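You operate a simulated robot arm through the tools that you are given. There is no shell and no other tool.

You run a simulated robot arm. Do the job below in one go: nothing can be reset, and whatever is moved stays where it is left.

## Task
Crank the wool back on to its roll and lower the black bar.
Fine: free the white lever to crank and set it to hold again.

It is judged by the outcome, as a careful person would: the job done as asked, and still so three seconds after it is handed in. It fails if anything else is knocked over, pushed out of place, dropped, spilled or broken.

## Robot
A 7-joint arm with a two-finger parallel gripper, fixed in place. Base frame: the origin is at the foot of the arm, x ahead of it, y to its left, z up. Readings come in mm, degrees, newtons and seconds.
Its first joint turns from -166.0 to 166.0 degrees. Payload 4.4 kg.
Tool frame: the origin (TCP) lies between the finger pads and is the grasp point; the fingertips stand 23 mm ahead of it; z points along the fingers, y is the line along which they close. Largest opening 94 mm; finger width 38, thickness 10; the body of the gripper, 54 by 96 mm, starts 39 mm behind the TCP.
Orientation is that of the tool frame in the base frame, as a unit quaternion [x, y, z, w]. With the fingers straight down and closing along the base's y, the tool's x points along the base's -x, its y along +y and its z along -z.

## Interface
- The arm moves only by the tool step_arm. Its argument "rows" is a list of rows, each a list of 7 numbers: the opening, from 0 (shut) to 1 (fully open), then the shift along the tool's x, y, z in mm, then the turn, a rotation vector about the tool's x, y, z in degrees. In form: [[gripper, tx, ty, tz, ax, ay, az], ...]. A call has 1 to 20 rows; each row shifts and turns the commanded pose from where the row before left it, along the tool's axes as they then stand. A row lasts 0.2 s, in which the tool goes at most 50 mm and 8.6 degrees; a call with a longer step from one row to the next is refused whole, and so is a gripper value outside its range. Where a pose cannot be reached the arm comes as near as it can. A force on the tool above 70 N (or 10 N above the force at the start of the call, whichever is more), or a blocked arm, ends the call early, and 0.2 s more pass. The fingers move at their own pace (about 72 mm/s each) and stop on an object; they squeeze with about 21 N. The grip force told is the motor's: it shows also when the fingers shut on nothing. Time passes only in rows, and 0.2 s behind the last, so rows that do not move let the fingers close. The reply holds the time, the measured pose of the TCP, the force on the tool along the base axes, the opening and the grip force, in the units named above and with some noise, with the torque about the TCP (base axes, N m) and any sound that the robot's microphone picked up, and new pictures: "pictures" is both (left out), scene, wrist or none.
- Cameras (640 x 400 px; columns grow to the right, rows downward): "scene" is fixed at [399.5, -501.7, 1109.4]; the picture's right is [0.19, -0.98, 0.00], its down [-0.36, -0.07, -0.93] and it looks along [0.91, 0.18, -0.37] (base axes); focal length 214 px, centre (320, 200). "wrist" rides on the gripper at [86, 16, -75] in the tool frame; the picture's right is [-0.18, 0.98, 0.00], its down [-0.58, -0.11, -0.81] and it looks along [-0.79, -0.15, 0.59] (tool axes); focal length 243 px, centre (320, 200).
- point_at(camera, pixels): for up to 12 pixels [column, row] of the newest picture of that camera ("zoom" is the newest enlarged one), the place [x, y, z] in the base frame of the surface seen there, good to about 2 mm. No time passes.
- close_up(camera, box): a new picture of the part [left, top, right, bottom] of that camera's present view, enlarged. No time passes.
- sign_off(): hands the job in; it is judged then, once.

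Open the gripper and draw the arm clear of the work before you hand the job in, unless the task says otherwise.

The tools are called after "Emit:" as name(argument=value, ...) on one line, values as JSON. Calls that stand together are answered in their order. step_arm: Moves the arm, as the interface text tells. Its arguments: {"type":"object","properties":{"rows":{"type":"array","items":{"type":"array","items":{"type":"number"}}},"pictures":{"type":"string","enum":["both","scene","wrist","none"]}},"required":["rows"]} The other tools are called the same way: point_at (camera, pixels) gives the place of the surface under pixels of a picture; close_up (camera, box) takes an enlarged picture of a part of a camera's view; sign_off () hands the job in.

At the start:

```text
time: 0.0
eef_pos: [867.9, 67.6, 1180.4]
ee_rot: [0.001, 1.0, 0.001, 0.001]
wrist_force: [0.1, 0.2, 0.3]
moment: [-0.01, 0.0, 0.01]
opening: 94.1
gripper_force: 0.1
```

scene: 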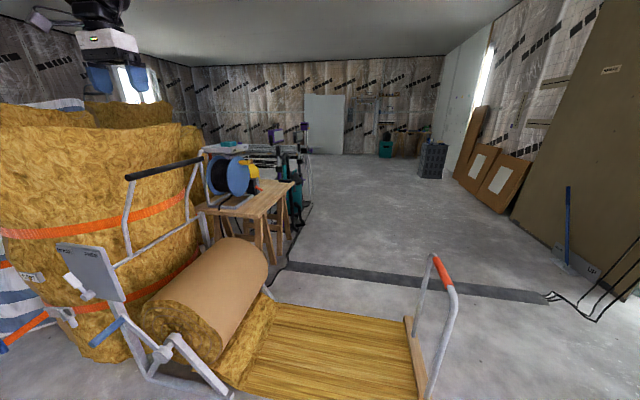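
wrist: 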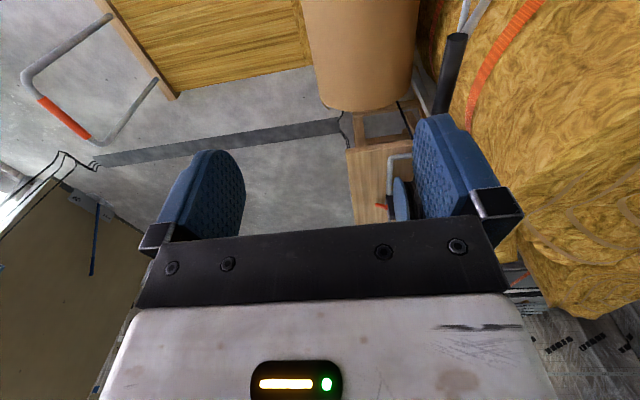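

The scene shows a wool roll (about 200,310) on a stand, with a white plate at (90,270), a blue handle at (105,330) and a black bar at (165,168). I take enlarged views of these.

Emit:
close_up(camera="scene", box=[0, 220, 290, 400])

Emit:
close_up(camera="scene", box=[40, 220, 160, 295])

Emit:
close_up(camera="scene", box=[50, 290, 210, 390])

Emit:
close_up(camera="scene", box=[90, 130, 290, 260])

```text
2.21 times, centred on (145, 310) of scene
```

zoom: 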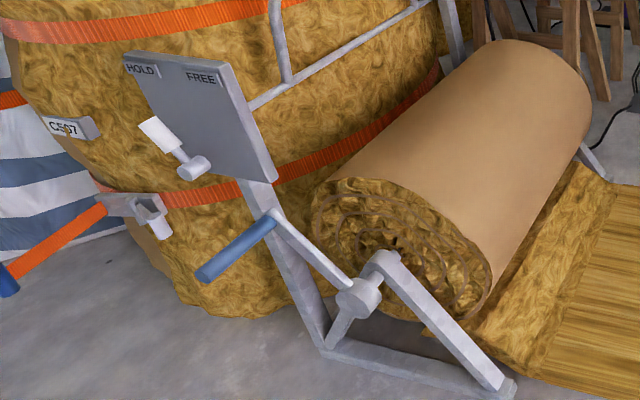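

```text
5.33 times, centred on (100, 258) of scene
```

zoom: 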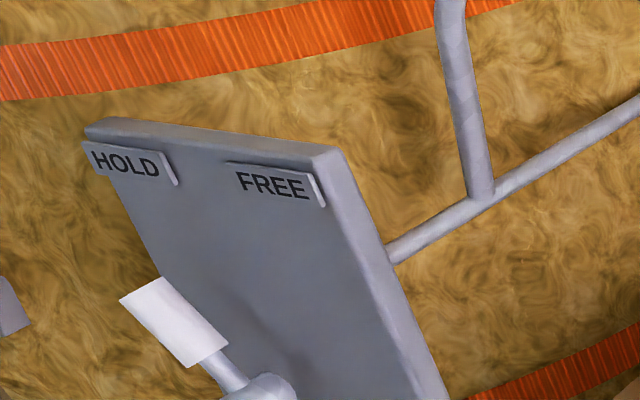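

```text
4.00 times, centred on (130, 340) of scene
```

zoom: 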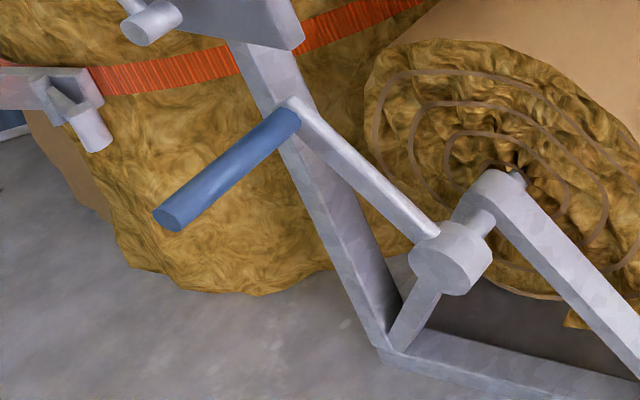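

```text
3.08 times, centred on (190, 195) of scene
```

zoom: 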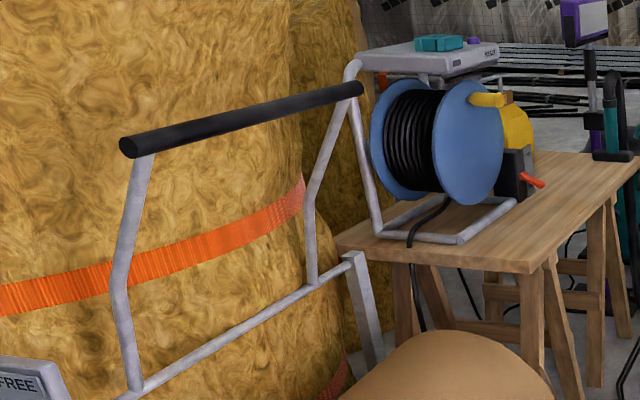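

Now I measure the places of the parts: plate labels, white lever, blue crank handle, crank hub, black bar, roll and mat.

Emit:
point_at(camera="scene", pixels=[[66, 250], [91, 255], [71, 282], [80, 290], [86, 296], [95, 342], [105, 333], [122, 318], [145, 335], [162, 354], [178, 338], [60, 245]])

Emit:
point_at(camera="scene", pixels=[[130, 178], [165, 168], [203, 158], [125, 222], [132, 257], [190, 190], [188, 222], [150, 246], [203, 212], [235, 250], [170, 310], [205, 340]])

Emit:
point_at(camera="scene", pixels=[[240, 350], [270, 330], [330, 350], [400, 350], [410, 380], [345, 315], [220, 380], [300, 390], [310, 290], [195, 355], [440, 265], [110, 270]])

Emit:
close_up(camera="scene", box=[200, 240, 500, 400])

Emit:
close_up(camera="wrist", box=[280, 0, 540, 220])

```text
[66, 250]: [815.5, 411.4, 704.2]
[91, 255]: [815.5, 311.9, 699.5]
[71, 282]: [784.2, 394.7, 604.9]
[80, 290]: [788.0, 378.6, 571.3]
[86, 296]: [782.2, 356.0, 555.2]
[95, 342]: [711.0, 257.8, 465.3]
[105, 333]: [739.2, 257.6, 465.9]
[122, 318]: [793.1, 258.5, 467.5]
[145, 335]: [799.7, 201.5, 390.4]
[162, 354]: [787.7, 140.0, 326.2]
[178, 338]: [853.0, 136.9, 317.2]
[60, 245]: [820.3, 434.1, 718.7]
```

```text
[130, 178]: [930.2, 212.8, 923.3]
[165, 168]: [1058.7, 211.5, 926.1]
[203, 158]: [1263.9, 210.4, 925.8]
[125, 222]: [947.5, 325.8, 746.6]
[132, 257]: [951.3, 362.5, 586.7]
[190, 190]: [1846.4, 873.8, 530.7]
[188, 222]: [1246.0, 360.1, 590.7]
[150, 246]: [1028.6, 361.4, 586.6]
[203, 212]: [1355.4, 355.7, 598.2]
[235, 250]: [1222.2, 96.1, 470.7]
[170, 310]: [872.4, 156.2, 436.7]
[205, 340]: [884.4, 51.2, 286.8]
```

```text
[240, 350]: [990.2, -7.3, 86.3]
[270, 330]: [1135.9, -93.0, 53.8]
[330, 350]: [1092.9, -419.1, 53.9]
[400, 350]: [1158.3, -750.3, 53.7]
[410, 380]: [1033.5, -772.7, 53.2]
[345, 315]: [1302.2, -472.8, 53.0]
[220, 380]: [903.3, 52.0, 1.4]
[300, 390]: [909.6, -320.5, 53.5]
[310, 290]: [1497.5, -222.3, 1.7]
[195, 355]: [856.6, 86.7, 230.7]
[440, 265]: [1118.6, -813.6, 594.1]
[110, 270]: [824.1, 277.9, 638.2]
```

```text
2.13 times, centred on (350, 320) of scene
```

zoom: 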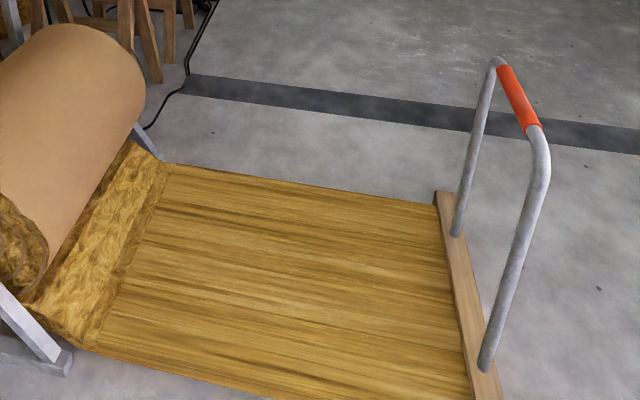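

```text
1.82 times, centred on (410, 110) of wrist
```

zoom: 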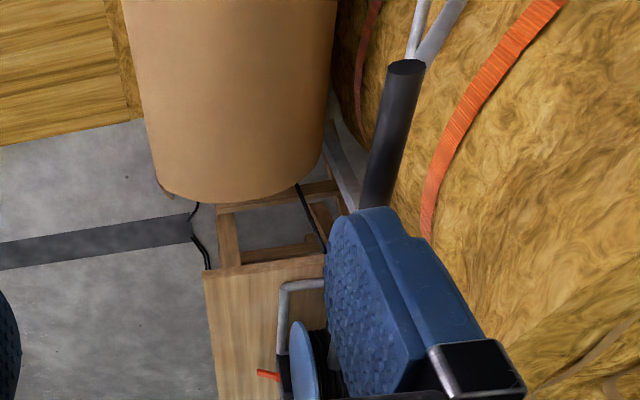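

The roll axis lies along x at about y=140, z=320; the crank handle at (740,258,466); the lever handle at (784,395,605). Next I check what stands on the left near the base, and the end face with its spiral.

Emit:
point_at(camera="scene", pixels=[[30, 278], [60, 312], [68, 320], [20, 330], [5, 347], [20, 300], [40, 290], [120, 350], [40, 240], [40, 170], [100, 120], [60, 370]])

Emit:
point_at(camera="scene", pixels=[[145, 305], [165, 325], [200, 325], [210, 350], [228, 340], [215, 360], [215, 300], [232, 378], [143, 376], [175, 385], [115, 300], [92, 296]])

Emit:
close_up(camera="scene", box=[135, 290, 275, 400])

Emit:
close_up(camera="scene", box=[0, 240, 120, 360])

```text
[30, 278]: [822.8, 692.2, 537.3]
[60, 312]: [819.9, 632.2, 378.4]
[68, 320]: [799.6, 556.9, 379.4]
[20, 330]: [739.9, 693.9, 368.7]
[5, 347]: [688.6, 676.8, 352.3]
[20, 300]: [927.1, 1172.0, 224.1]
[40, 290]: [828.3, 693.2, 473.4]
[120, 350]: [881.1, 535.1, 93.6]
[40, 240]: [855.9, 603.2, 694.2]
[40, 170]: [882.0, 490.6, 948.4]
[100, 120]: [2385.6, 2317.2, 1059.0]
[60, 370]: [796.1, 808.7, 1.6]
```

```text
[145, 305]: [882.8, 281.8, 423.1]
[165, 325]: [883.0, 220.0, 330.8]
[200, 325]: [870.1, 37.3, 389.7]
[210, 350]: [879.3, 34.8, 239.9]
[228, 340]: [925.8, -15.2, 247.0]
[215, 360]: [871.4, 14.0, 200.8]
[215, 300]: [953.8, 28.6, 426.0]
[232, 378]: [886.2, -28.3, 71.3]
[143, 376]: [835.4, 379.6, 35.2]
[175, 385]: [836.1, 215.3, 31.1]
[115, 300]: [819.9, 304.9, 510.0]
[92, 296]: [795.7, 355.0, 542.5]
```

```text
3.64 times, centred on (205, 345) of scene
```

zoom: 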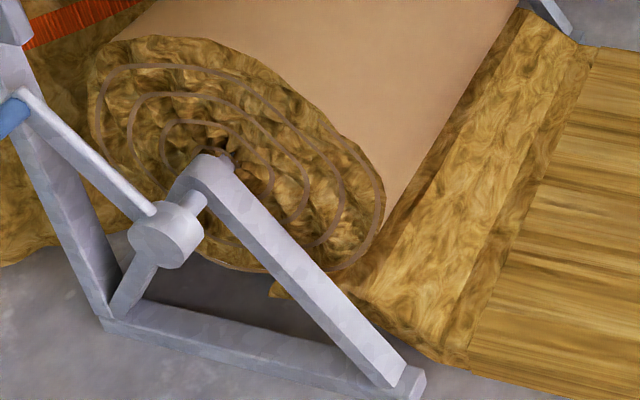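

```text
3.33 times, centred on (60, 300) of scene
```

zoom: 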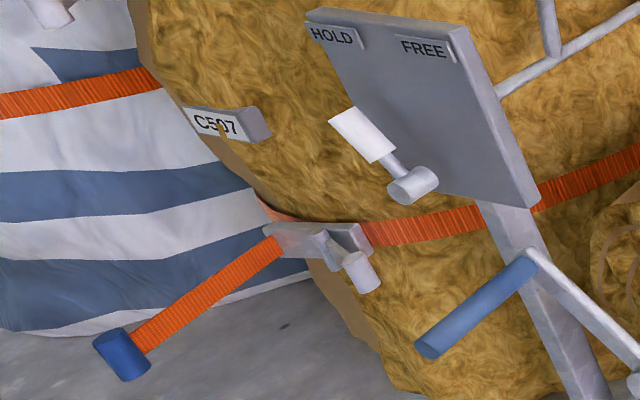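

The mat (scene 240,350) goes under the roll from the -y side, so winding is clockwise as seen from the crank end (handle goes up and over). The strap ratchet at (60,312) is not part of the job and I stay clear of it. First I draw the arm back at height and turn the tool to point along +x.

Emit:
step_arm(rows=[[0.5, 40, 0, 0, 0, 0, 0], [0.5, 40, 0, 0, 0, 0, 0], [0.5, 40, 0, 0, 0, 0, 0], [0.5, 40, 0, 0, 0, 0, 0], [0.5, 40, 0, 0, 0, 0, 0], [0.5, 40, 0, 0, 0, 0, 0], [0.5, 40, 0, 0, 0, 0, 0], [0.5, 40, 0, 0, 0, 0, 0], [0.5, 0, 0, 0, 0, -8.2, 0], [0.5, 0, 0, 0, 0, -8.2, 0], [0.5, 0, 0, 0, 0, -8.2, 0], [0.5, 0, 0, 0, 0, -8.2, 0], [0.5, 0, 0, 0, 0, -8.2, 0], [0.5, 0, 0, 0, 0, -8.2, 0], [0.5, 0, 0, 0, 0, -8.2, 0], [0.5, 0, 0, 0, 0, -8.2, 0], [0.5, 0, 0, 0, 0, -8.2, 0], [0.5, 0, 0, 0, 0, -8.2, 0], [0.5, 0, 0, 0, 0, -8, 0]])

```text
time: 4.2
eef_pos: [568.9, 61.5, 1115.3]
ee_rot: [0.072, 0.755, 0.022, 0.651]
wrist_force: [0.4, -0.4, 1.1]
moment: [0.0, 0.08, 0.01]
opening: 46.8
gripper_force: 0.1
stopped in row 19: the arm was blocked; the commanded pose is now the measured one
```

scene: 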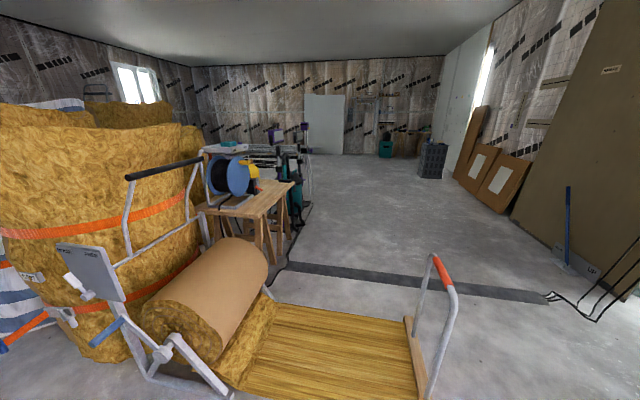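
wrist: 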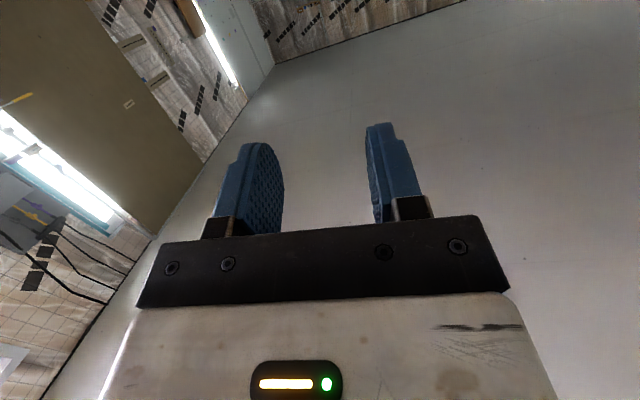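

The arm stopped at a joint limit at that height, with the tool about 9° short of level. I descend and move left to about (560,350,700), where level should be reachable.

Emit:
step_arm(rows=[[0.5, 37.3, 19.3, 3, 0, 0, 0], [0.5, 37.3, 19.3, 3, 0, 0, 0], [0.5, 37.3, 19.3, 3, 0, 0, 0], [0.5, 37.3, 19.3, 3, 0, 0, 0], [0.5, 37.3, 19.3, 3, 0, 0, 0], [0.5, 37.3, 19.3, 3, 0, 0, 0], [0.5, 37.3, 19.3, 3, 0, 0, 0], [0.5, 37.3, 19.3, 3, 0, 0, 0], [0.5, 37.3, 19.3, 3, 0, 0, 0], [0.5, 37.3, 19.3, 3, 0, 0, 0], [0.5, 37.3, 19.3, 3, 0, 0, 0], [0.5, 37.3, 19.3, 3, 0, 0, 0]])

```text
time: 6.8
eef_pos: [560.3, 350.5, 701.7]
ee_rot: [0.074, 0.755, 0.023, 0.651]
wrist_force: [0.2, 0.4, 0.8]
moment: [0.01, -0.01, -0.02]
opening: 46.7
gripper_force: 0.1
```

scene: 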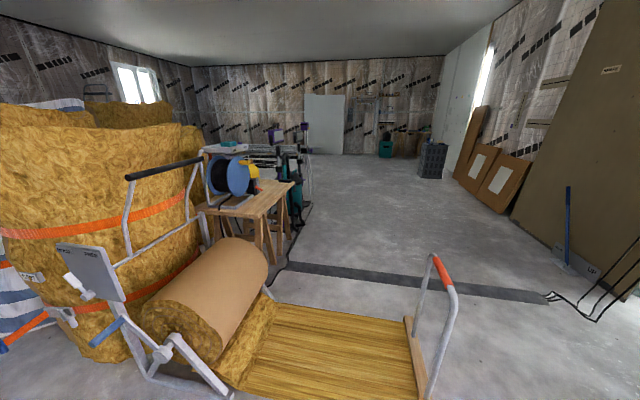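
wrist: 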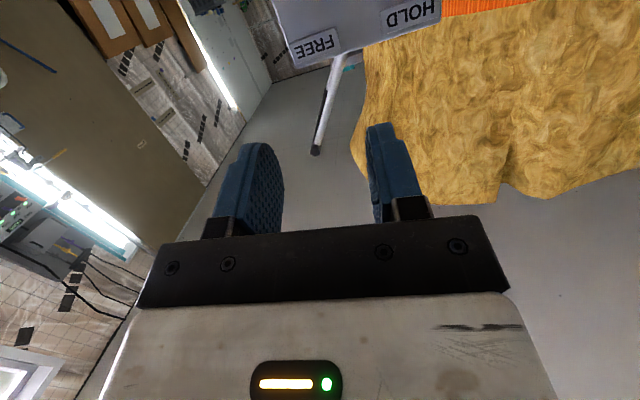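

The wrist view is upside down, showing the plate with FREE (317,47) and HOLD (410,17). I level the tool and roll it about its axis in the negative sense, to bring the camera on top and gain range for the positive cranking roll.

Emit:
step_arm(rows=[[0.5, 0, 0, 0, -2.06, -4.2, -3.95], [0.5, 0, 0, 0, -2.06, -4.2, -3.95], [0.5, 0, 0, 0, 0, 0, -8.5], [0.5, 0, 0, 0, 0, 0, -8.5], [0.5, 0, 0, 0, 0, 0, -8.5], [0.5, 0, 0, 0, 0, 0, -8.5], [0.5, 0, 0, 0, 0, 0, -8.5], [0.5, 0, 0, 0, 0, 0, -8.5], [0.5, 0, 0, 0, 0, 0, -8.5], [0.5, 0, 0, 0, 0, 0, -8.5], [0.5, 0, 0, 0, 0, 0, -8.5], [0.5, 0, 0, 0, 0, 0, -8.5], [0.5, 0, 0, 0, 0, 0, -8.5], [0.5, 0, 0, 0, 0, 0, -8.5], [0.5, 0, 0, 0, 0, 0, -8.5], [0.5, 0, 0, 0, 0, 0, -8.5], [0.5, 0, 0, 0, 0, 0, -8.5], [0.5, 0, 0, 0, 0, 0, -8.5], [0.5, 0, 0, 0, 0, 0, -8.5], [0.5, 0, 0, 0, 0, 0, -8.5]])

```text
time: 11.0
eef_pos: [559.6, 350.2, 701.3]
ee_rot: [0.688, -0.164, 0.687, -0.163]
wrist_force: [-0.4, -0.1, 0.3]
moment: [0.01, -0.03, 0.03]
opening: 47.0
gripper_force: 0.0
```

scene: 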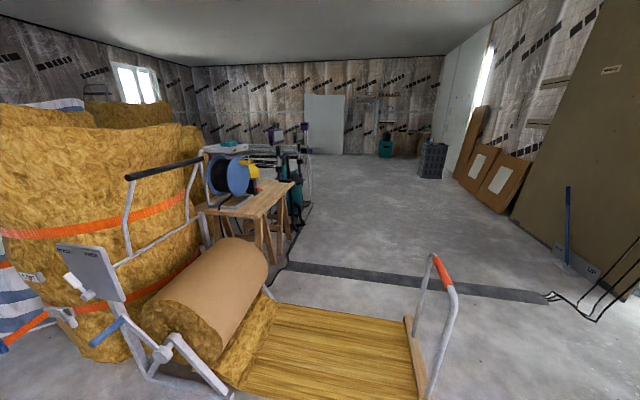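
wrist: 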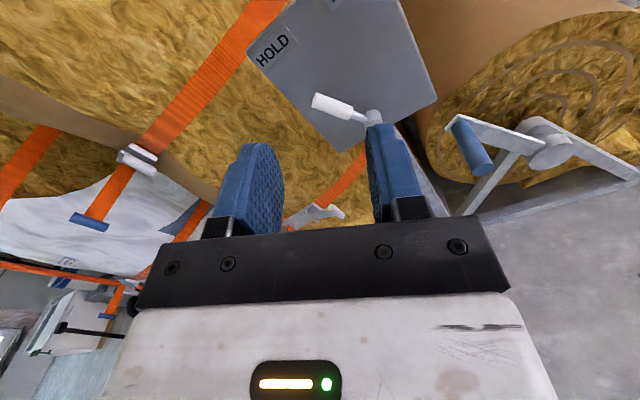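

Rolling works; the wrist view now shows the white lever at (345,107), its hub (375,118), and the crank handle (470,145). I finish the roll to 180° and measure.

Emit:
step_arm(rows=[[0.5, 0, 0, 0, 0, 0, -8.5], [0.5, 0, 0, 0, 0, 0, -8.5], [0.5, 0, 0, 0, 0, 0, -8.5], [0.5, 0, 0, 0, 0, 0, -1.5]])

```text
time: 12.0
eef_pos: [559.7, 352.0, 701.2]
ee_rot: [0.708, 0.001, 0.706, 0.003]
wrist_force: [-0.4, 1.3, -0.8]
moment: [0.0, -0.01, -0.01]
opening: 47.3
gripper_force: 0.0
```

scene: 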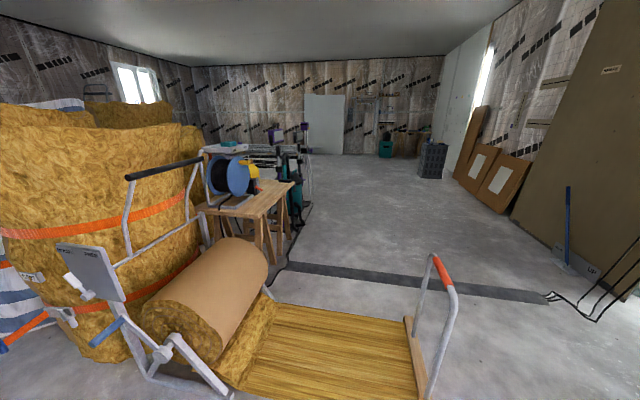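
wrist: 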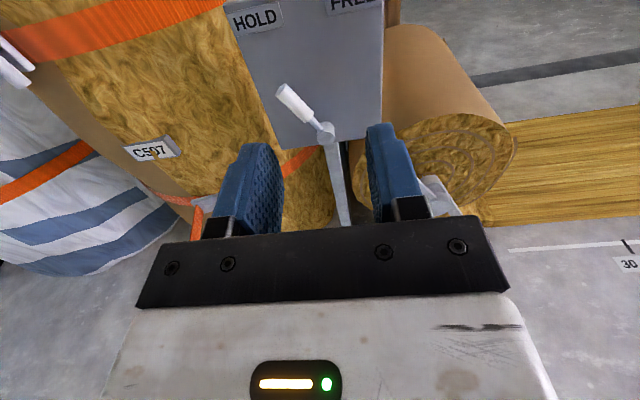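

Now the view is upright; the lever runs from hub (325,132) to tip (283,90). I enlarge it and the floor mark "30" at (628,263).

Emit:
close_up(camera="wrist", box=[220, 0, 420, 160])

Emit:
close_up(camera="wrist", box=[400, 100, 640, 300])

Emit:
point_at(camera="wrist", pixels=[[283, 90], [294, 102], [304, 116], [313, 123], [324, 132], [256, 20], [350, 3], [340, 100], [628, 263], [520, 249], [625, 243], [330, 138]])

```text
2.50 times, centred on (320, 80) of wrist
```

zoom: 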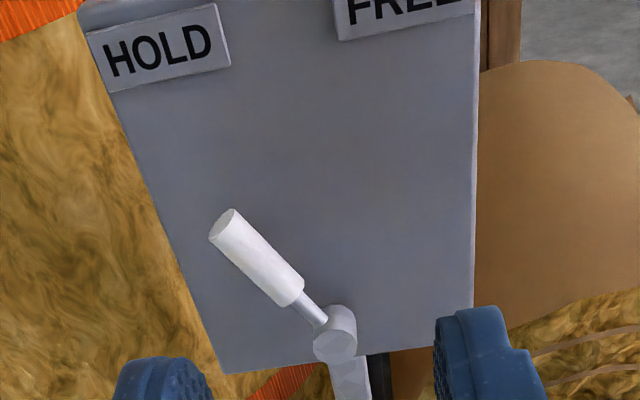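

```text
2.00 times, centred on (520, 200) of wrist
```

zoom: 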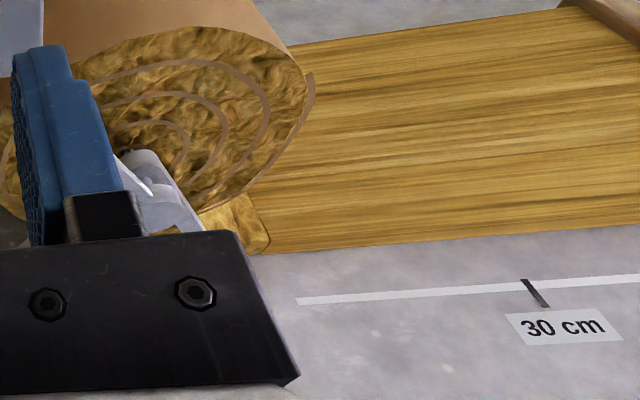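

```text
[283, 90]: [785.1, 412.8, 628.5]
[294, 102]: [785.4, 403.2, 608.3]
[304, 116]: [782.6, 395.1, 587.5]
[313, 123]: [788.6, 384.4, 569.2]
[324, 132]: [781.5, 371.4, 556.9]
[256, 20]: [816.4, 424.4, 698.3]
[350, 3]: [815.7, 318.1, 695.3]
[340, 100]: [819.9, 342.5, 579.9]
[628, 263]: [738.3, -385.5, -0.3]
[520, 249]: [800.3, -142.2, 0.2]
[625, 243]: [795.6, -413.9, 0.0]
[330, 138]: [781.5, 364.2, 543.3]
```

The lever axis tilts 30° toward HOLD, hub at (y 368, z 550), tip at (y 413, z 628); FREE should be the mirror image. I roll the tool -30° to match and move to a spot in front of the handle.

Emit:
step_arm(rows=[[0.6, 0, 0, 0, 0, 0, -7.5], [0.6, 0, 0, 0, 0, 0, -7.5], [0.6, 0, 0, 0, 0, 0, -7.5], [0.6, 0, 0, 0, 0, 0, -7.5], [0.6, -10.9, -18.3, 28, 0, 0, 0], [0.6, -10.9, -18.3, 28, 0, 0, 0], [0.6, -10.9, -18.3, 28, 0, 0, 0], [0.6, -10.9, -18.3, 28, 0, 0, 0], [0.6, -10.9, -18.3, 28, 0, 0, 0]], pictures="wrist")

```text
time: 14.0
eef_pos: [700.8, 403.2, 609.8]
ee_rot: [0.683, 0.183, 0.683, 0.184]
wrist_force: [-0.2, 0.3, -0.1]
moment: [0.0, 0.0, -0.02]
opening: 56.5
gripper_force: 0.0
```

wrist: 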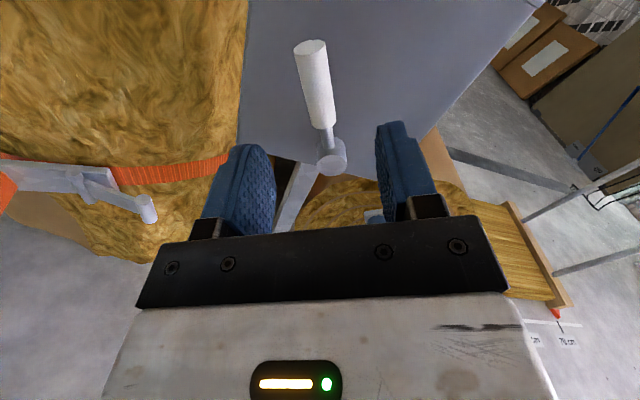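

The lever now stands upright between the fingers in the wrist view (tip 310,48, hub 333,155). I check positions before moving in.

Emit:
point_at(camera="wrist", pixels=[[310, 50], [314, 75], [318, 95], [322, 118], [326, 138], [332, 155], [305, 75], [330, 75], [260, 60], [400, 60]])

Emit:
close_up(camera="wrist", box=[480, 260, 640, 380])

```text
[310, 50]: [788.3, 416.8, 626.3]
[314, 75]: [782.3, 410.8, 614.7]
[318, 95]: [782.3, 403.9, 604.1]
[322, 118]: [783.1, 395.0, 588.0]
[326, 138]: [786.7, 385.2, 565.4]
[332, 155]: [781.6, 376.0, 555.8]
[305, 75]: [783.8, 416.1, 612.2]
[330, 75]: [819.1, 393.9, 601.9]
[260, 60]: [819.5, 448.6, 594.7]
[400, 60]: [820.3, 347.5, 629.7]
```

```text
3.33 times, centred on (560, 320) of wrist
```

zoom: 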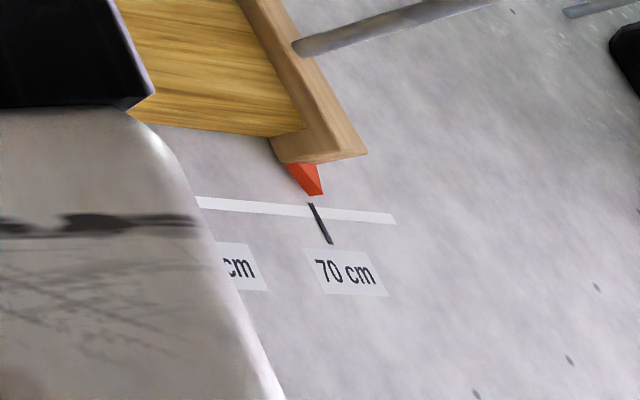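

The handle centre is at (y 406, z 608), well between the fingers. A red pointer on the board stands at the 70 cm mark of a floor scale. I move in 77 mm and grip the lever.

Emit:
step_arm(rows=[[0.6, 0, -1.5, 30, 0, 0, 0], [0.6, 0, -1.5, 25, 0, 0, 0], [0.6, 0, 0, 22, 0, 0, 0], [0.2, 0, 0, 0, 0, 0, 0], [0.0, 0, 0, 0, 0, 0, 0], [0.0, 0, 0, 0, 0, 0, 0]], pictures="wrist")

```text
time: 15.4
eef_pos: [777.3, 406.1, 607.2]
ee_rot: [0.683, 0.182, 0.682, 0.185]
wrist_force: [8.8, 4.1, -6.9]
moment: [0.48, -0.12, 0.23]
opening: 20.6
gripper_force: 44.7
```

wrist: 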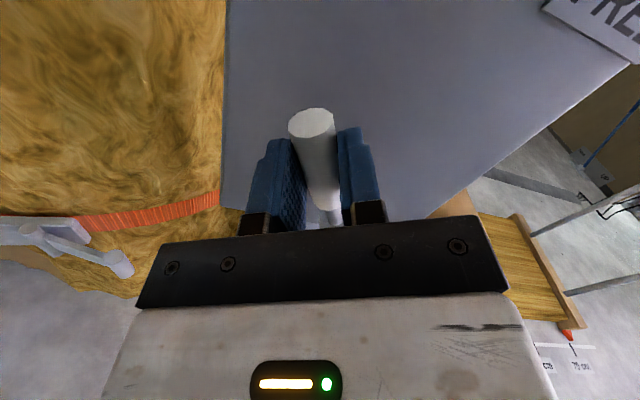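

Gripped at 20.6 mm. I swing the lever about its hub toward FREE, 6° per row, 30° first to feel the resistance.

Emit:
step_arm(rows=[[0.0, -0.37, 7.0, 0, 0, 0, 6], [0.0, -0.37, 7.0, 0, 0, 0, 6], [0.0, -0.37, 7.0, 0, 0, 0, 6], [0.0, -0.37, 7.0, 0, 0, 0, 6], [0.0, -0.37, 7.0, 0, 0, 0, 6]], pictures="wrist")

```text
time: 16.6
eef_pos: [777.0, 372.1, 616.1]
ee_rot: [0.707, -0.001, 0.707, 0.001]
wrist_force: [-4.4, -26.0, 28.9]
moment: [-1.88, -0.29, -0.48]
opening: 21.0
gripper_force: 45.3
```

wrist: 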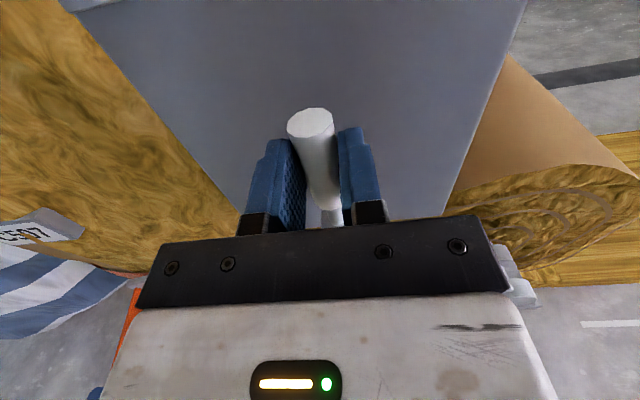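

The lever follows (now upright); there is a 29 N outward push, so my radius is slightly small. I continue with a small outward relief.

Emit:
step_arm(rows=[[0.0, 1.2, 7.0, 0, 0, 0, 6], [0.0, 0.2, 7.0, 0, 0, 0, 6], [0.0, -0.3, 7.0, 0, 0, 0, 6], [0.0, -0.3, 7.0, 0, 0, 0, 6]], pictures="both")

```text
time: 17.6
eef_pos: [777.4, 343.4, 612.2]
ee_rot: [0.692, -0.148, 0.691, -0.146]
wrist_force: [30.9, -30.6, -2.1]
moment: [-1.92, -0.24, -0.5]
opening: 21.8
gripper_force: 45.1
```

scene: 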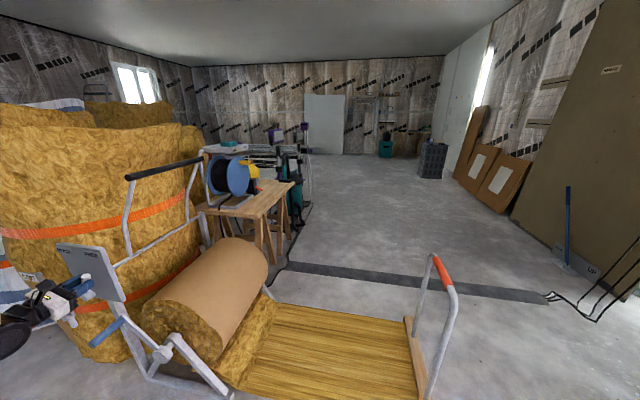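
wrist: 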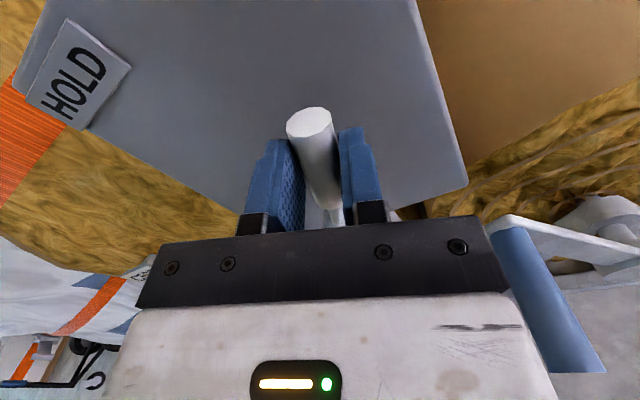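

The lever stands 24° past upright toward FREE. I go on another 12°, row by row, feeling for the stop.

Emit:
step_arm(rows=[[0.0, -0.3, 4.7, 0, 0, 0, 4], [0.0, -0.2, 4.7, 0, 0, 0, 4], [0.0, -0.1, 2.3, 0, 0, 0, 2]], pictures="wrist")

```text
time: 18.4
eef_pos: [776.5, 333.3, 605.4]
ee_rot: [0.676, -0.207, 0.676, -0.206]
wrist_force: [13.0, -32.6, 19.8]
moment: [-1.86, -0.38, -0.55]
opening: 23.0
gripper_force: 44.3
```

wrist: 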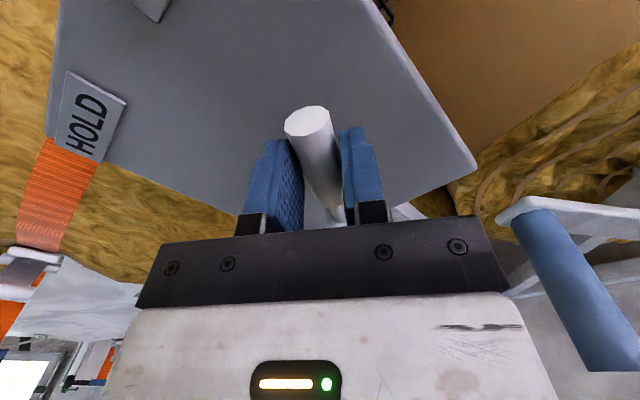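

The opening grows to 23 mm, so the lever lags a little in the grip. I release, draw back 80 mm and look where it rests.

Emit:
step_arm(rows=[[0.6, 0, 0, 0, 0, 0, 0], [0.6, 0, 0, 0, 0, 0, 0], [0.6, 0, 0, -30, 0, 0, 0], [0.6, 0, 0, -40, 0, 0, 0], [0.6, 0, 0, -40, 0, 0, 0]], pictures="both")

Emit:
close_up(camera="scene", box=[40, 220, 160, 295])

```text
time: 19.6
eef_pos: [667.5, 335.0, 605.8]
ee_rot: [0.676, -0.207, 0.676, -0.207]
wrist_force: [-1.3, 0.9, 0.4]
moment: [-0.02, 0.01, -0.02]
opening: 56.2
gripper_force: 0.1
```

scene: 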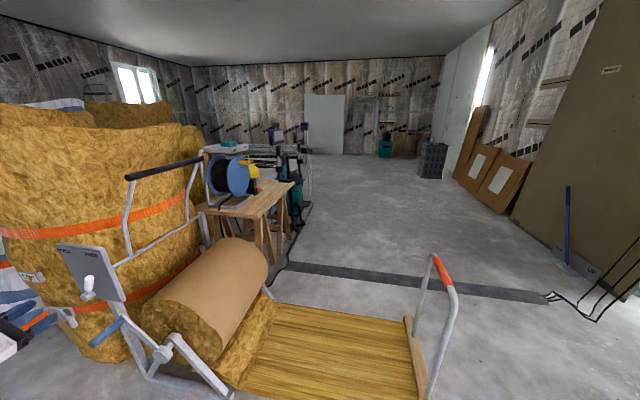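
wrist: 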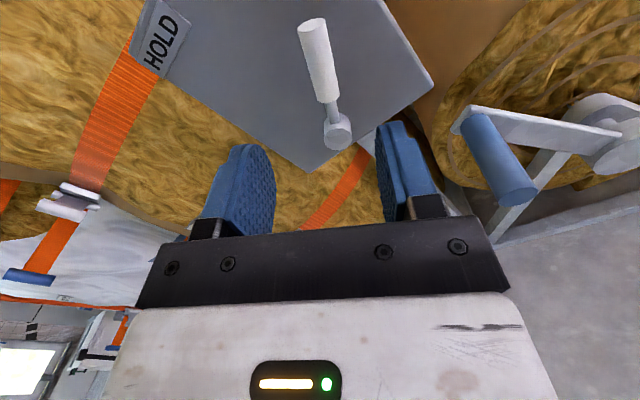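

```text
5.33 times, centred on (100, 258) of scene
```

zoom: 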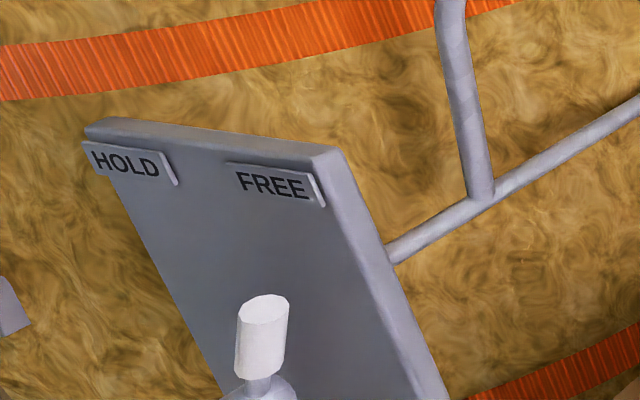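

The lever has moved over; I measure its present angle.

Emit:
point_at(camera="wrist", pixels=[[312, 25], [316, 45], [321, 70], [326, 93], [331, 112], [337, 133], [333, 133], [470, 125], [500, 165], [525, 190], [600, 140], [620, 160]])

```text
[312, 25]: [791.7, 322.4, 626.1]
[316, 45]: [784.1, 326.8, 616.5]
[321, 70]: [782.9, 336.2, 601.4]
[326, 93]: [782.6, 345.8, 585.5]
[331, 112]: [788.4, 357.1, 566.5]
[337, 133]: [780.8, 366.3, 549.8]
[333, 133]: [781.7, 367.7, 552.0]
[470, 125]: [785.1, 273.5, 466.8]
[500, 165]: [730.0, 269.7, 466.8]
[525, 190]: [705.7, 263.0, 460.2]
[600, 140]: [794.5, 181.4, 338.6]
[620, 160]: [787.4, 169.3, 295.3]
```

The lever is at -30.6°, the mirror image of HOLD, so it is at FREE. Now I look at the crank: I enlarge the wrist view around hub and handle to get its centre.

Emit:
step_arm(rows=[[0.6, 0, 0, -30, 0, 0, -7.5], [0.6, 0, 0, -30, 0, 0, -7.5], [0.6, 0, 0, -30, 0, 0, -7.5], [0.6, 0, 0, -30, 0, 0, -7.5], [0.6, 0, 20, -10, 0, 0, -4.2], [0.6, -30, 30, 0, 0, 0, 0], [0.6, -30, 30, 0, 0, 0, 0], [0.6, -30, 30, 0, 0, 0, 0]], pictures="both")

Emit:
close_up(camera="wrist", box=[220, 0, 480, 200])

```text
time: 21.4
eef_pos: [537.6, 224.7, 515.0]
ee_rot: [0.707, 0.001, 0.707, 0.003]
wrist_force: [-0.8, 0.1, 0.3]
moment: [0.0, 0.01, 0.02]
opening: 56.5
gripper_force: 0.1
```

scene: 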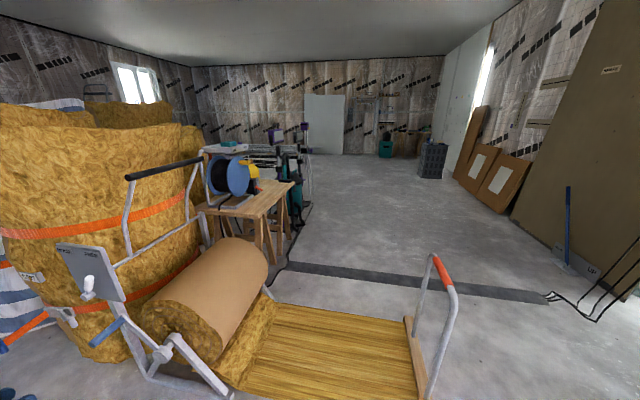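
wrist: 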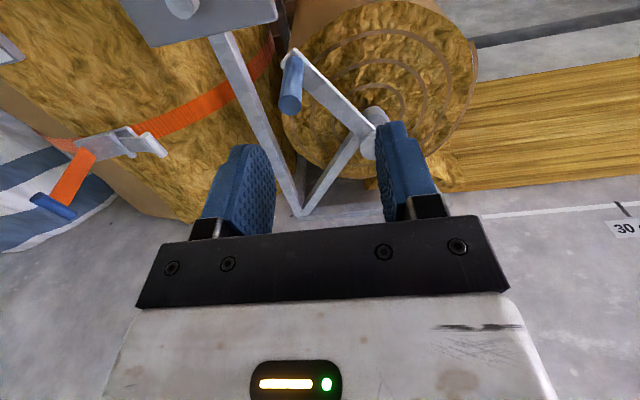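

```text
2.00 times, centred on (350, 100) of wrist
```

zoom: 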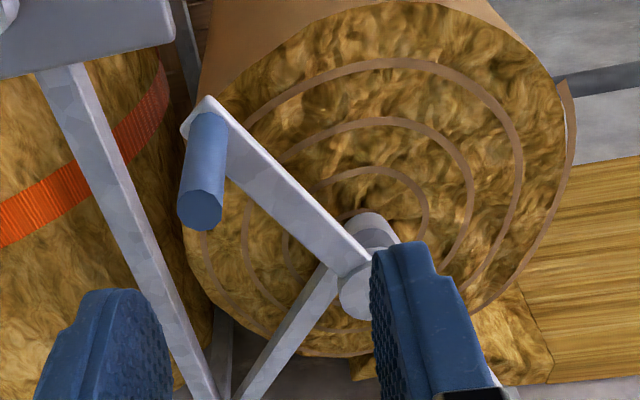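

The finger hides the hub; I shift 80 mm toward -y to see it between the fingers.

Emit:
step_arm(rows=[[0.6, 0, 40, 0, 0, 0, 0], [0.6, 0, 40, 0, 0, 0, 0]], pictures="wrist")

Emit:
close_up(camera="wrist", box=[220, 0, 480, 200])

```text
time: 22.0
eef_pos: [536.6, 143.0, 516.6]
ee_rot: [0.708, 0.002, 0.707, 0.002]
wrist_force: [0.2, -0.4, -0.8]
moment: [0.04, 0.01, 0.02]
opening: 56.5
gripper_force: 0.0
```

wrist: 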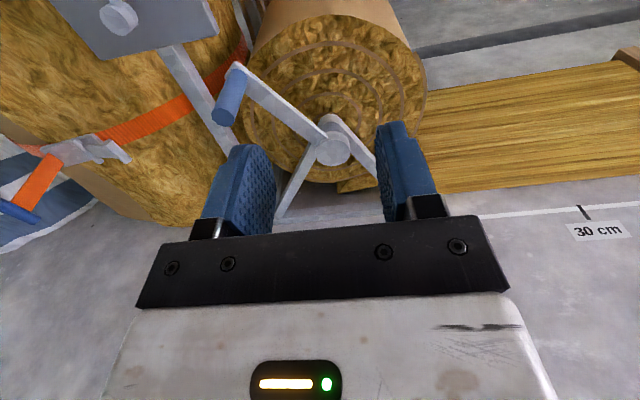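

```text
2.00 times, centred on (350, 100) of wrist
```

zoom: 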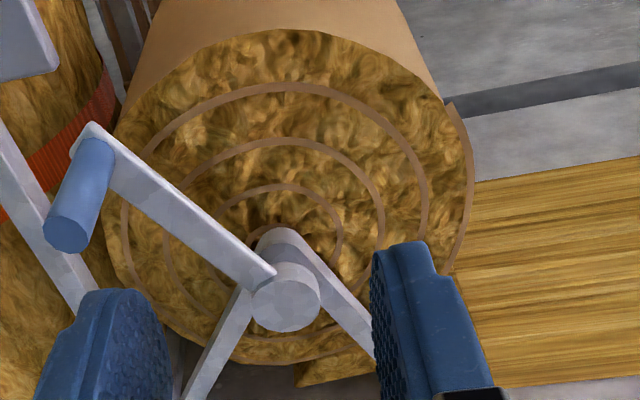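

I measure hub face, handle end and the crank arm.

Emit:
point_at(camera="zoom", pixels=[[286, 303], [255, 303], [318, 303], [286, 276], [286, 328], [66, 236], [48, 235], [86, 235], [66, 222], [80, 180], [150, 190], [220, 245]])

Emit:
point_at(camera="wrist", pixels=[[578, 212], [490, 214], [630, 208], [600, 190], [460, 185], [360, 184]])

```text
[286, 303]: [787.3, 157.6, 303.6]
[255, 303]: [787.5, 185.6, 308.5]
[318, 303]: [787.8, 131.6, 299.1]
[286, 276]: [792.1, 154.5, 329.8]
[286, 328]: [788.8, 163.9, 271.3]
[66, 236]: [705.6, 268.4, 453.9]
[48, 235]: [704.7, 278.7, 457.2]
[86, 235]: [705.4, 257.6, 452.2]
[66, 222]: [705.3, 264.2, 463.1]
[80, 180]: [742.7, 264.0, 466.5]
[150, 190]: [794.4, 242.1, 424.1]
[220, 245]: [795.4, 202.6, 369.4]
```

```text
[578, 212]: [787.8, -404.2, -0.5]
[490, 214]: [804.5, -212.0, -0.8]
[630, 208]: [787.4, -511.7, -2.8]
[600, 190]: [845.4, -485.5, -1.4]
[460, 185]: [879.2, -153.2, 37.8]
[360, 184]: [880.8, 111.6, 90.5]
```

Hub centre is (787,158,301), handle end centre (705,266,454): crank radius 187 mm, 35° left of upright. I roll -35° to bring the tool's x radial and move in front of the handle.

Emit:
step_arm(rows=[[0.6, 0, 0, 0, 0, 0, -7], [0.6, 0, 0, 0, 0, 0, -7], [0.6, 0, 0, 0, 0, 0, -7], [0.6, 0, 0, 0, 0, 0, -7], [0.6, 0, 0, 0, 0, 0, -7.2], [0.6, 3.9, -27.3, 20.6, 0, 0, 0], [0.6, 3.9, -27.3, 20.6, 0, 0, 0], [0.6, 3.9, -27.3, 20.6, 0, 0, 0], [0.6, 3.9, -27.3, 20.6, 0, 0, 0], [0.6, 3.9, -27.3, 20.6, 0, 0, 0]], pictures="wrist")

```text
time: 24.2
eef_pos: [640.5, 266.3, 451.6]
ee_rot: [0.674, 0.216, 0.673, 0.215]
wrist_force: [1.1, 0.6, -0.4]
moment: [0.02, -0.02, -0.01]
opening: 56.7
gripper_force: 0.0
```

wrist: 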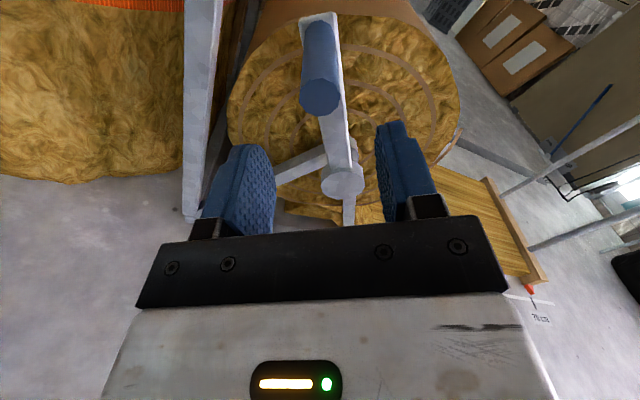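

The handle (320,70) is centred between the fingers. I move in 92 mm and close on it.

Emit:
step_arm(rows=[[0.6, 1, 0, 32, 0, 0, 0], [0.6, 1, 0, 30, 0, 0, 0], [0.6, 0, 0, 30, 0, 0, 0], [0.2, 0, 0, 0, 0, 0, 0], [0.0, 0, 0, 0, 0, 0, 0], [0.0, 0, 0, 0, 0, 0, 0]], pictures="wrist")

```text
time: 25.6
eef_pos: [731.5, 267.6, 453.1]
ee_rot: [0.674, 0.215, 0.673, 0.216]
wrist_force: [-22.7, 5.9, 2.8]
moment: [0.23, -0.53, 0.3]
opening: 25.7
gripper_force: 45.1
```

wrist: 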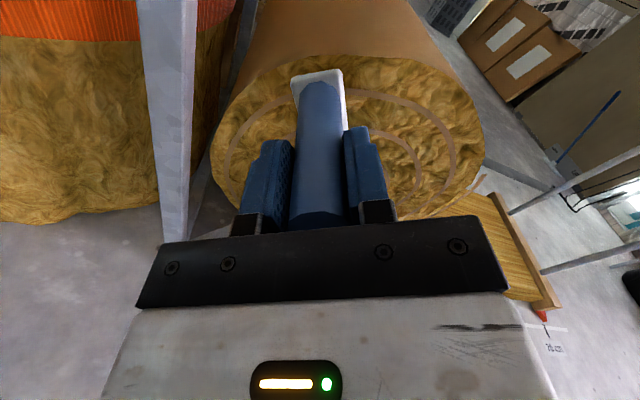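

Gripped at 25.7 mm. I crank the first 15° clockwise (5° per row) to feel the load.

Emit:
step_arm(rows=[[0.0, -0.71, 16.3, -1, 0, 0, 5], [0.0, -0.71, 16.3, -1, 0, 0, 5], [0.0, -0.71, 16.3, 0, 0, 0, 5]], pictures="both")

```text
time: 26.4
eef_pos: [730.8, 222.9, 478.1]
ee_rot: [0.697, 0.124, 0.695, 0.126]
wrist_force: [17.5, -5.5, -32.4]
moment: [-0.04, 0.34, -0.05]
opening: 25.7
gripper_force: 45.2
```

scene: 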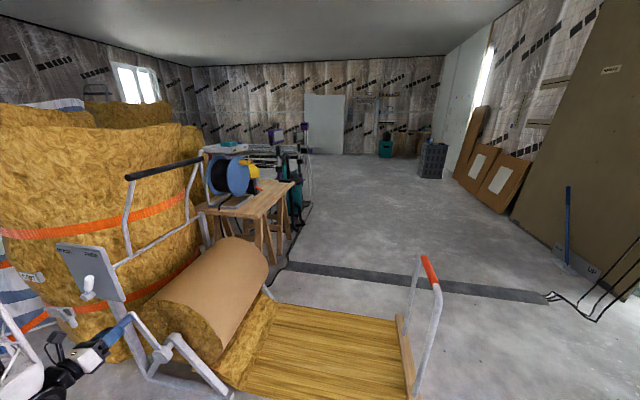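
wrist: 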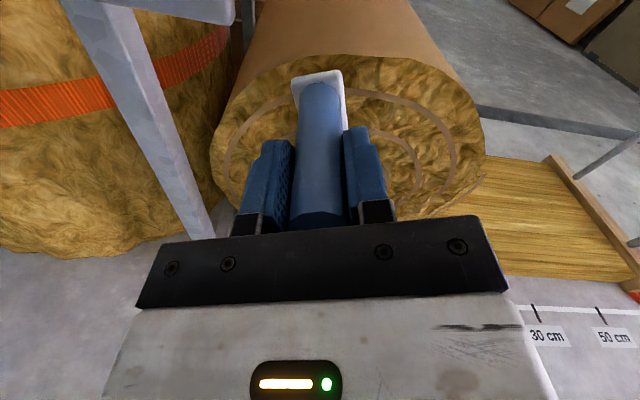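

The mat and board come in (board from px 410 to 403) and the load is light, mostly radial. I go on with a slightly smaller radius, 48° more.

Emit:
step_arm(rows=[[0.0, -2.0, 19.5, 0, 0, 0, 6], [0.0, -1.2, 19.5, 0, 0, 0, 6], [0.0, -1.0, 19.5, 0, 0, 0, 6], [0.0, -1.0, 19.5, 0, 0, 0, 6], [0.0, -1.0, 19.5, 0, 0, 0, 6], [0.0, -1.0, 19.5, 0, 0, 0, 6], [0.0, -1.0, 19.5, 0, 0, 0, 6], [0.0, -1.0, 19.5, 0, 0, 0, 6]], pictures="both")

```text
time: 28.3
eef_pos: [761.0, 135.5, 559.4]
ee_rot: [0.644, -0.15, 0.735, -0.15]
wrist_force: [-47.7, -12.6, 80.5]
moment: [-0.02, 7.29, 1.04]
opening: 0.0
gripper_force: 42.1
out of reach, approached as far as the arm can: row 4, 5, 6, 7, 8
stopped in row 8: the force on the tool passed its limit at 303 N (the readings are from after the stop); the commanded pose is now the measured one
```

scene: 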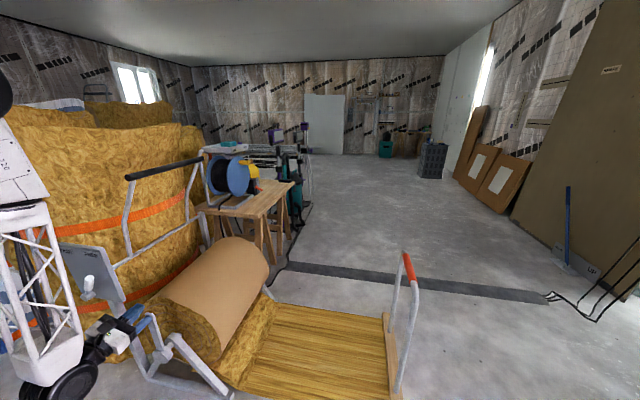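
wrist: 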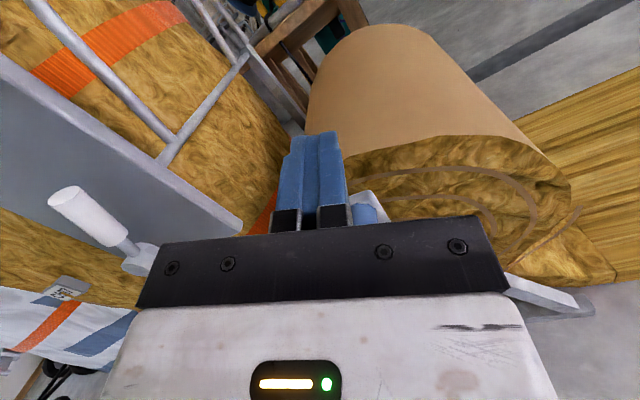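

The arm hit its kinematic limit from row 4 on, and the grip slipped off the handle; the gripper now sits above it at (761,135,559), shut. The lever (85,215 in the wrist view) still looks to be at FREE. I back out gently along the tool axis and upward.

Emit:
step_arm(rows=[[0.0, 5, 0, -5, 0, 0, 0], [0.0, 5, 0, -15, 0, 0, 0], [0.0, 5, 0, -25, 0, 0, 0], [0.0, 0, 0, -30, 0, 0, 0], [0.0, 0, 0, -30, 0, 0, 0]], pictures="both")

```text
time: 29.5
eef_pos: [655.6, 132.8, 559.2]
ee_rot: [0.645, -0.152, 0.734, -0.15]
wrist_force: [0.0, -0.3, -0.1]
moment: [0.01, 0.03, 0.01]
opening: 0.0
gripper_force: 42.4
```

scene: 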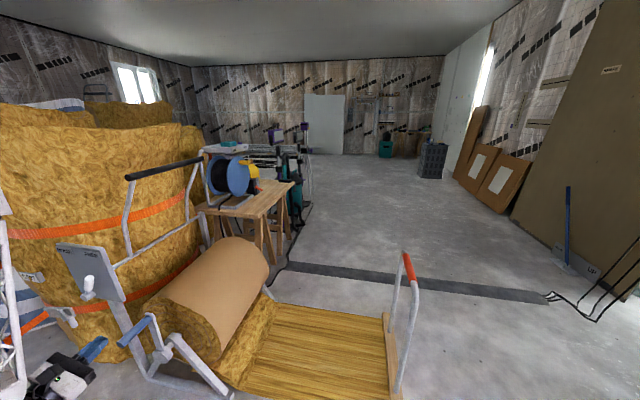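
wrist: 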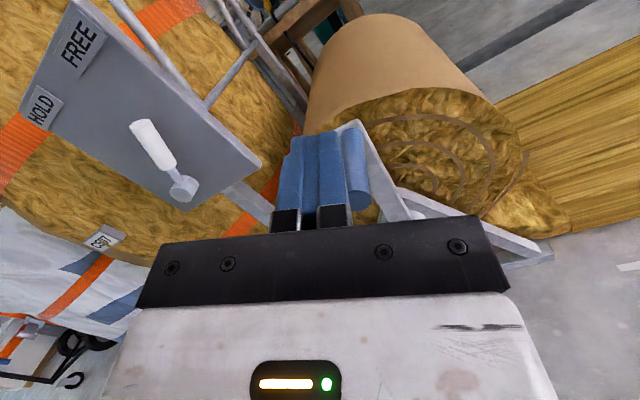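

Nothing is disturbed; lever is at FREE (150,145), the crank stays where it was left. I measure the handle now, then test the arc in free air.

Emit:
point_at(camera="wrist", pixels=[[358, 190], [356, 165], [352, 140], [345, 125], [372, 160], [400, 205]])

Emit:
close_up(camera="scene", box=[50, 240, 250, 400])

Emit:
close_up(camera="wrist", box=[0, 20, 320, 220])

```text
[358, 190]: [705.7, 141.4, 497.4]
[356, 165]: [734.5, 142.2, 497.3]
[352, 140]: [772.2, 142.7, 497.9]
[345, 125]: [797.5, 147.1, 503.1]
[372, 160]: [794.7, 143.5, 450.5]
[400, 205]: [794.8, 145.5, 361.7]
```

```text
2.50 times, centred on (150, 320) of scene
```

zoom: 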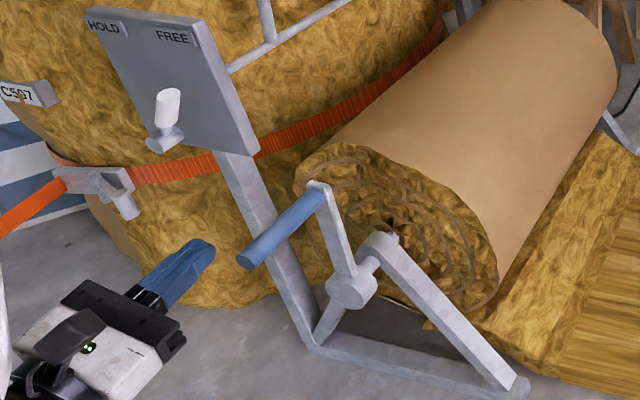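

```text
2.00 times, centred on (160, 120) of wrist
```

zoom: 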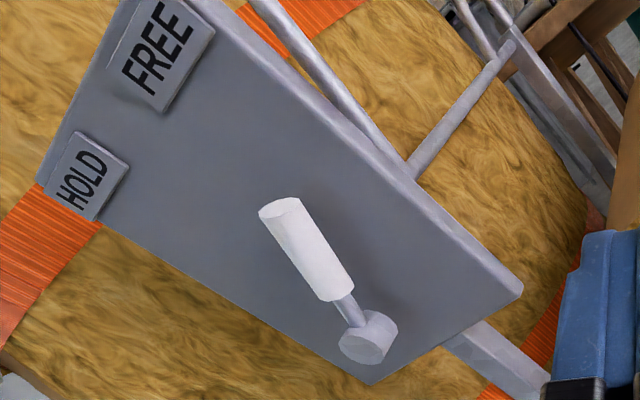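

I level the tool at x≈655 (fingertips clear of the handle end at 705) and place it on the crank circle, to rehearse the arc in free air.

Emit:
step_arm(rows=[[0.6, 0, 0, 0, 0, -1.83, -4.9], [0.6, 0, 0, 0, 0, -1.83, -4.9], [0.6, 0, 0, 0, 0, -1.83, -4.9], [0.6, 0, 0, 0, 0, -1.83, -4.9], [0.6, -36, -2, 0, 0, 0, 0], [0.6, -36, -2, 0, 0, 0, 0]], pictures="both")

```text
time: 30.9
eef_pos: [655.0, 142.8, 486.4]
ee_rot: [0.706, -0.03, 0.707, -0.032]
wrist_force: [0.2, 0.7, 0.4]
moment: [0.02, -0.02, 0.02]
opening: 56.2
gripper_force: 0.0
```

scene: 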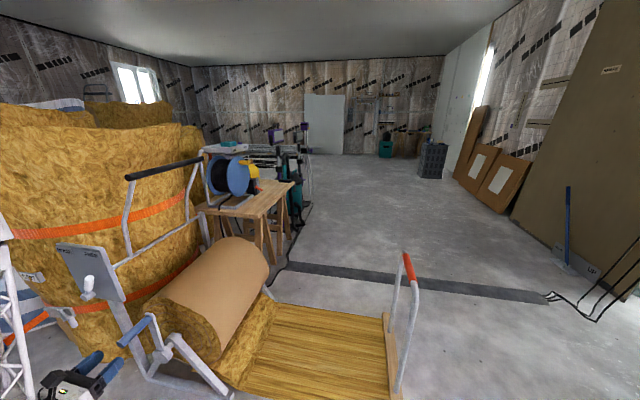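
wrist: 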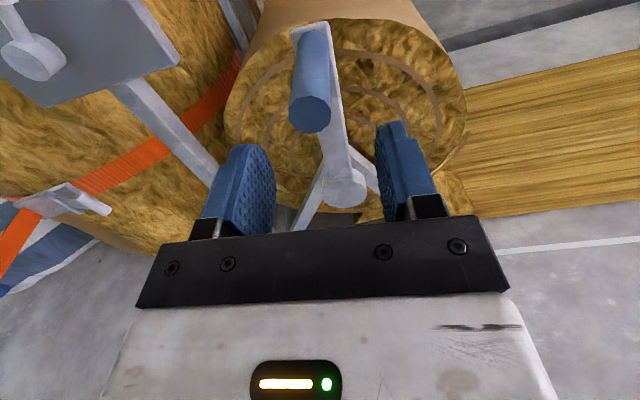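

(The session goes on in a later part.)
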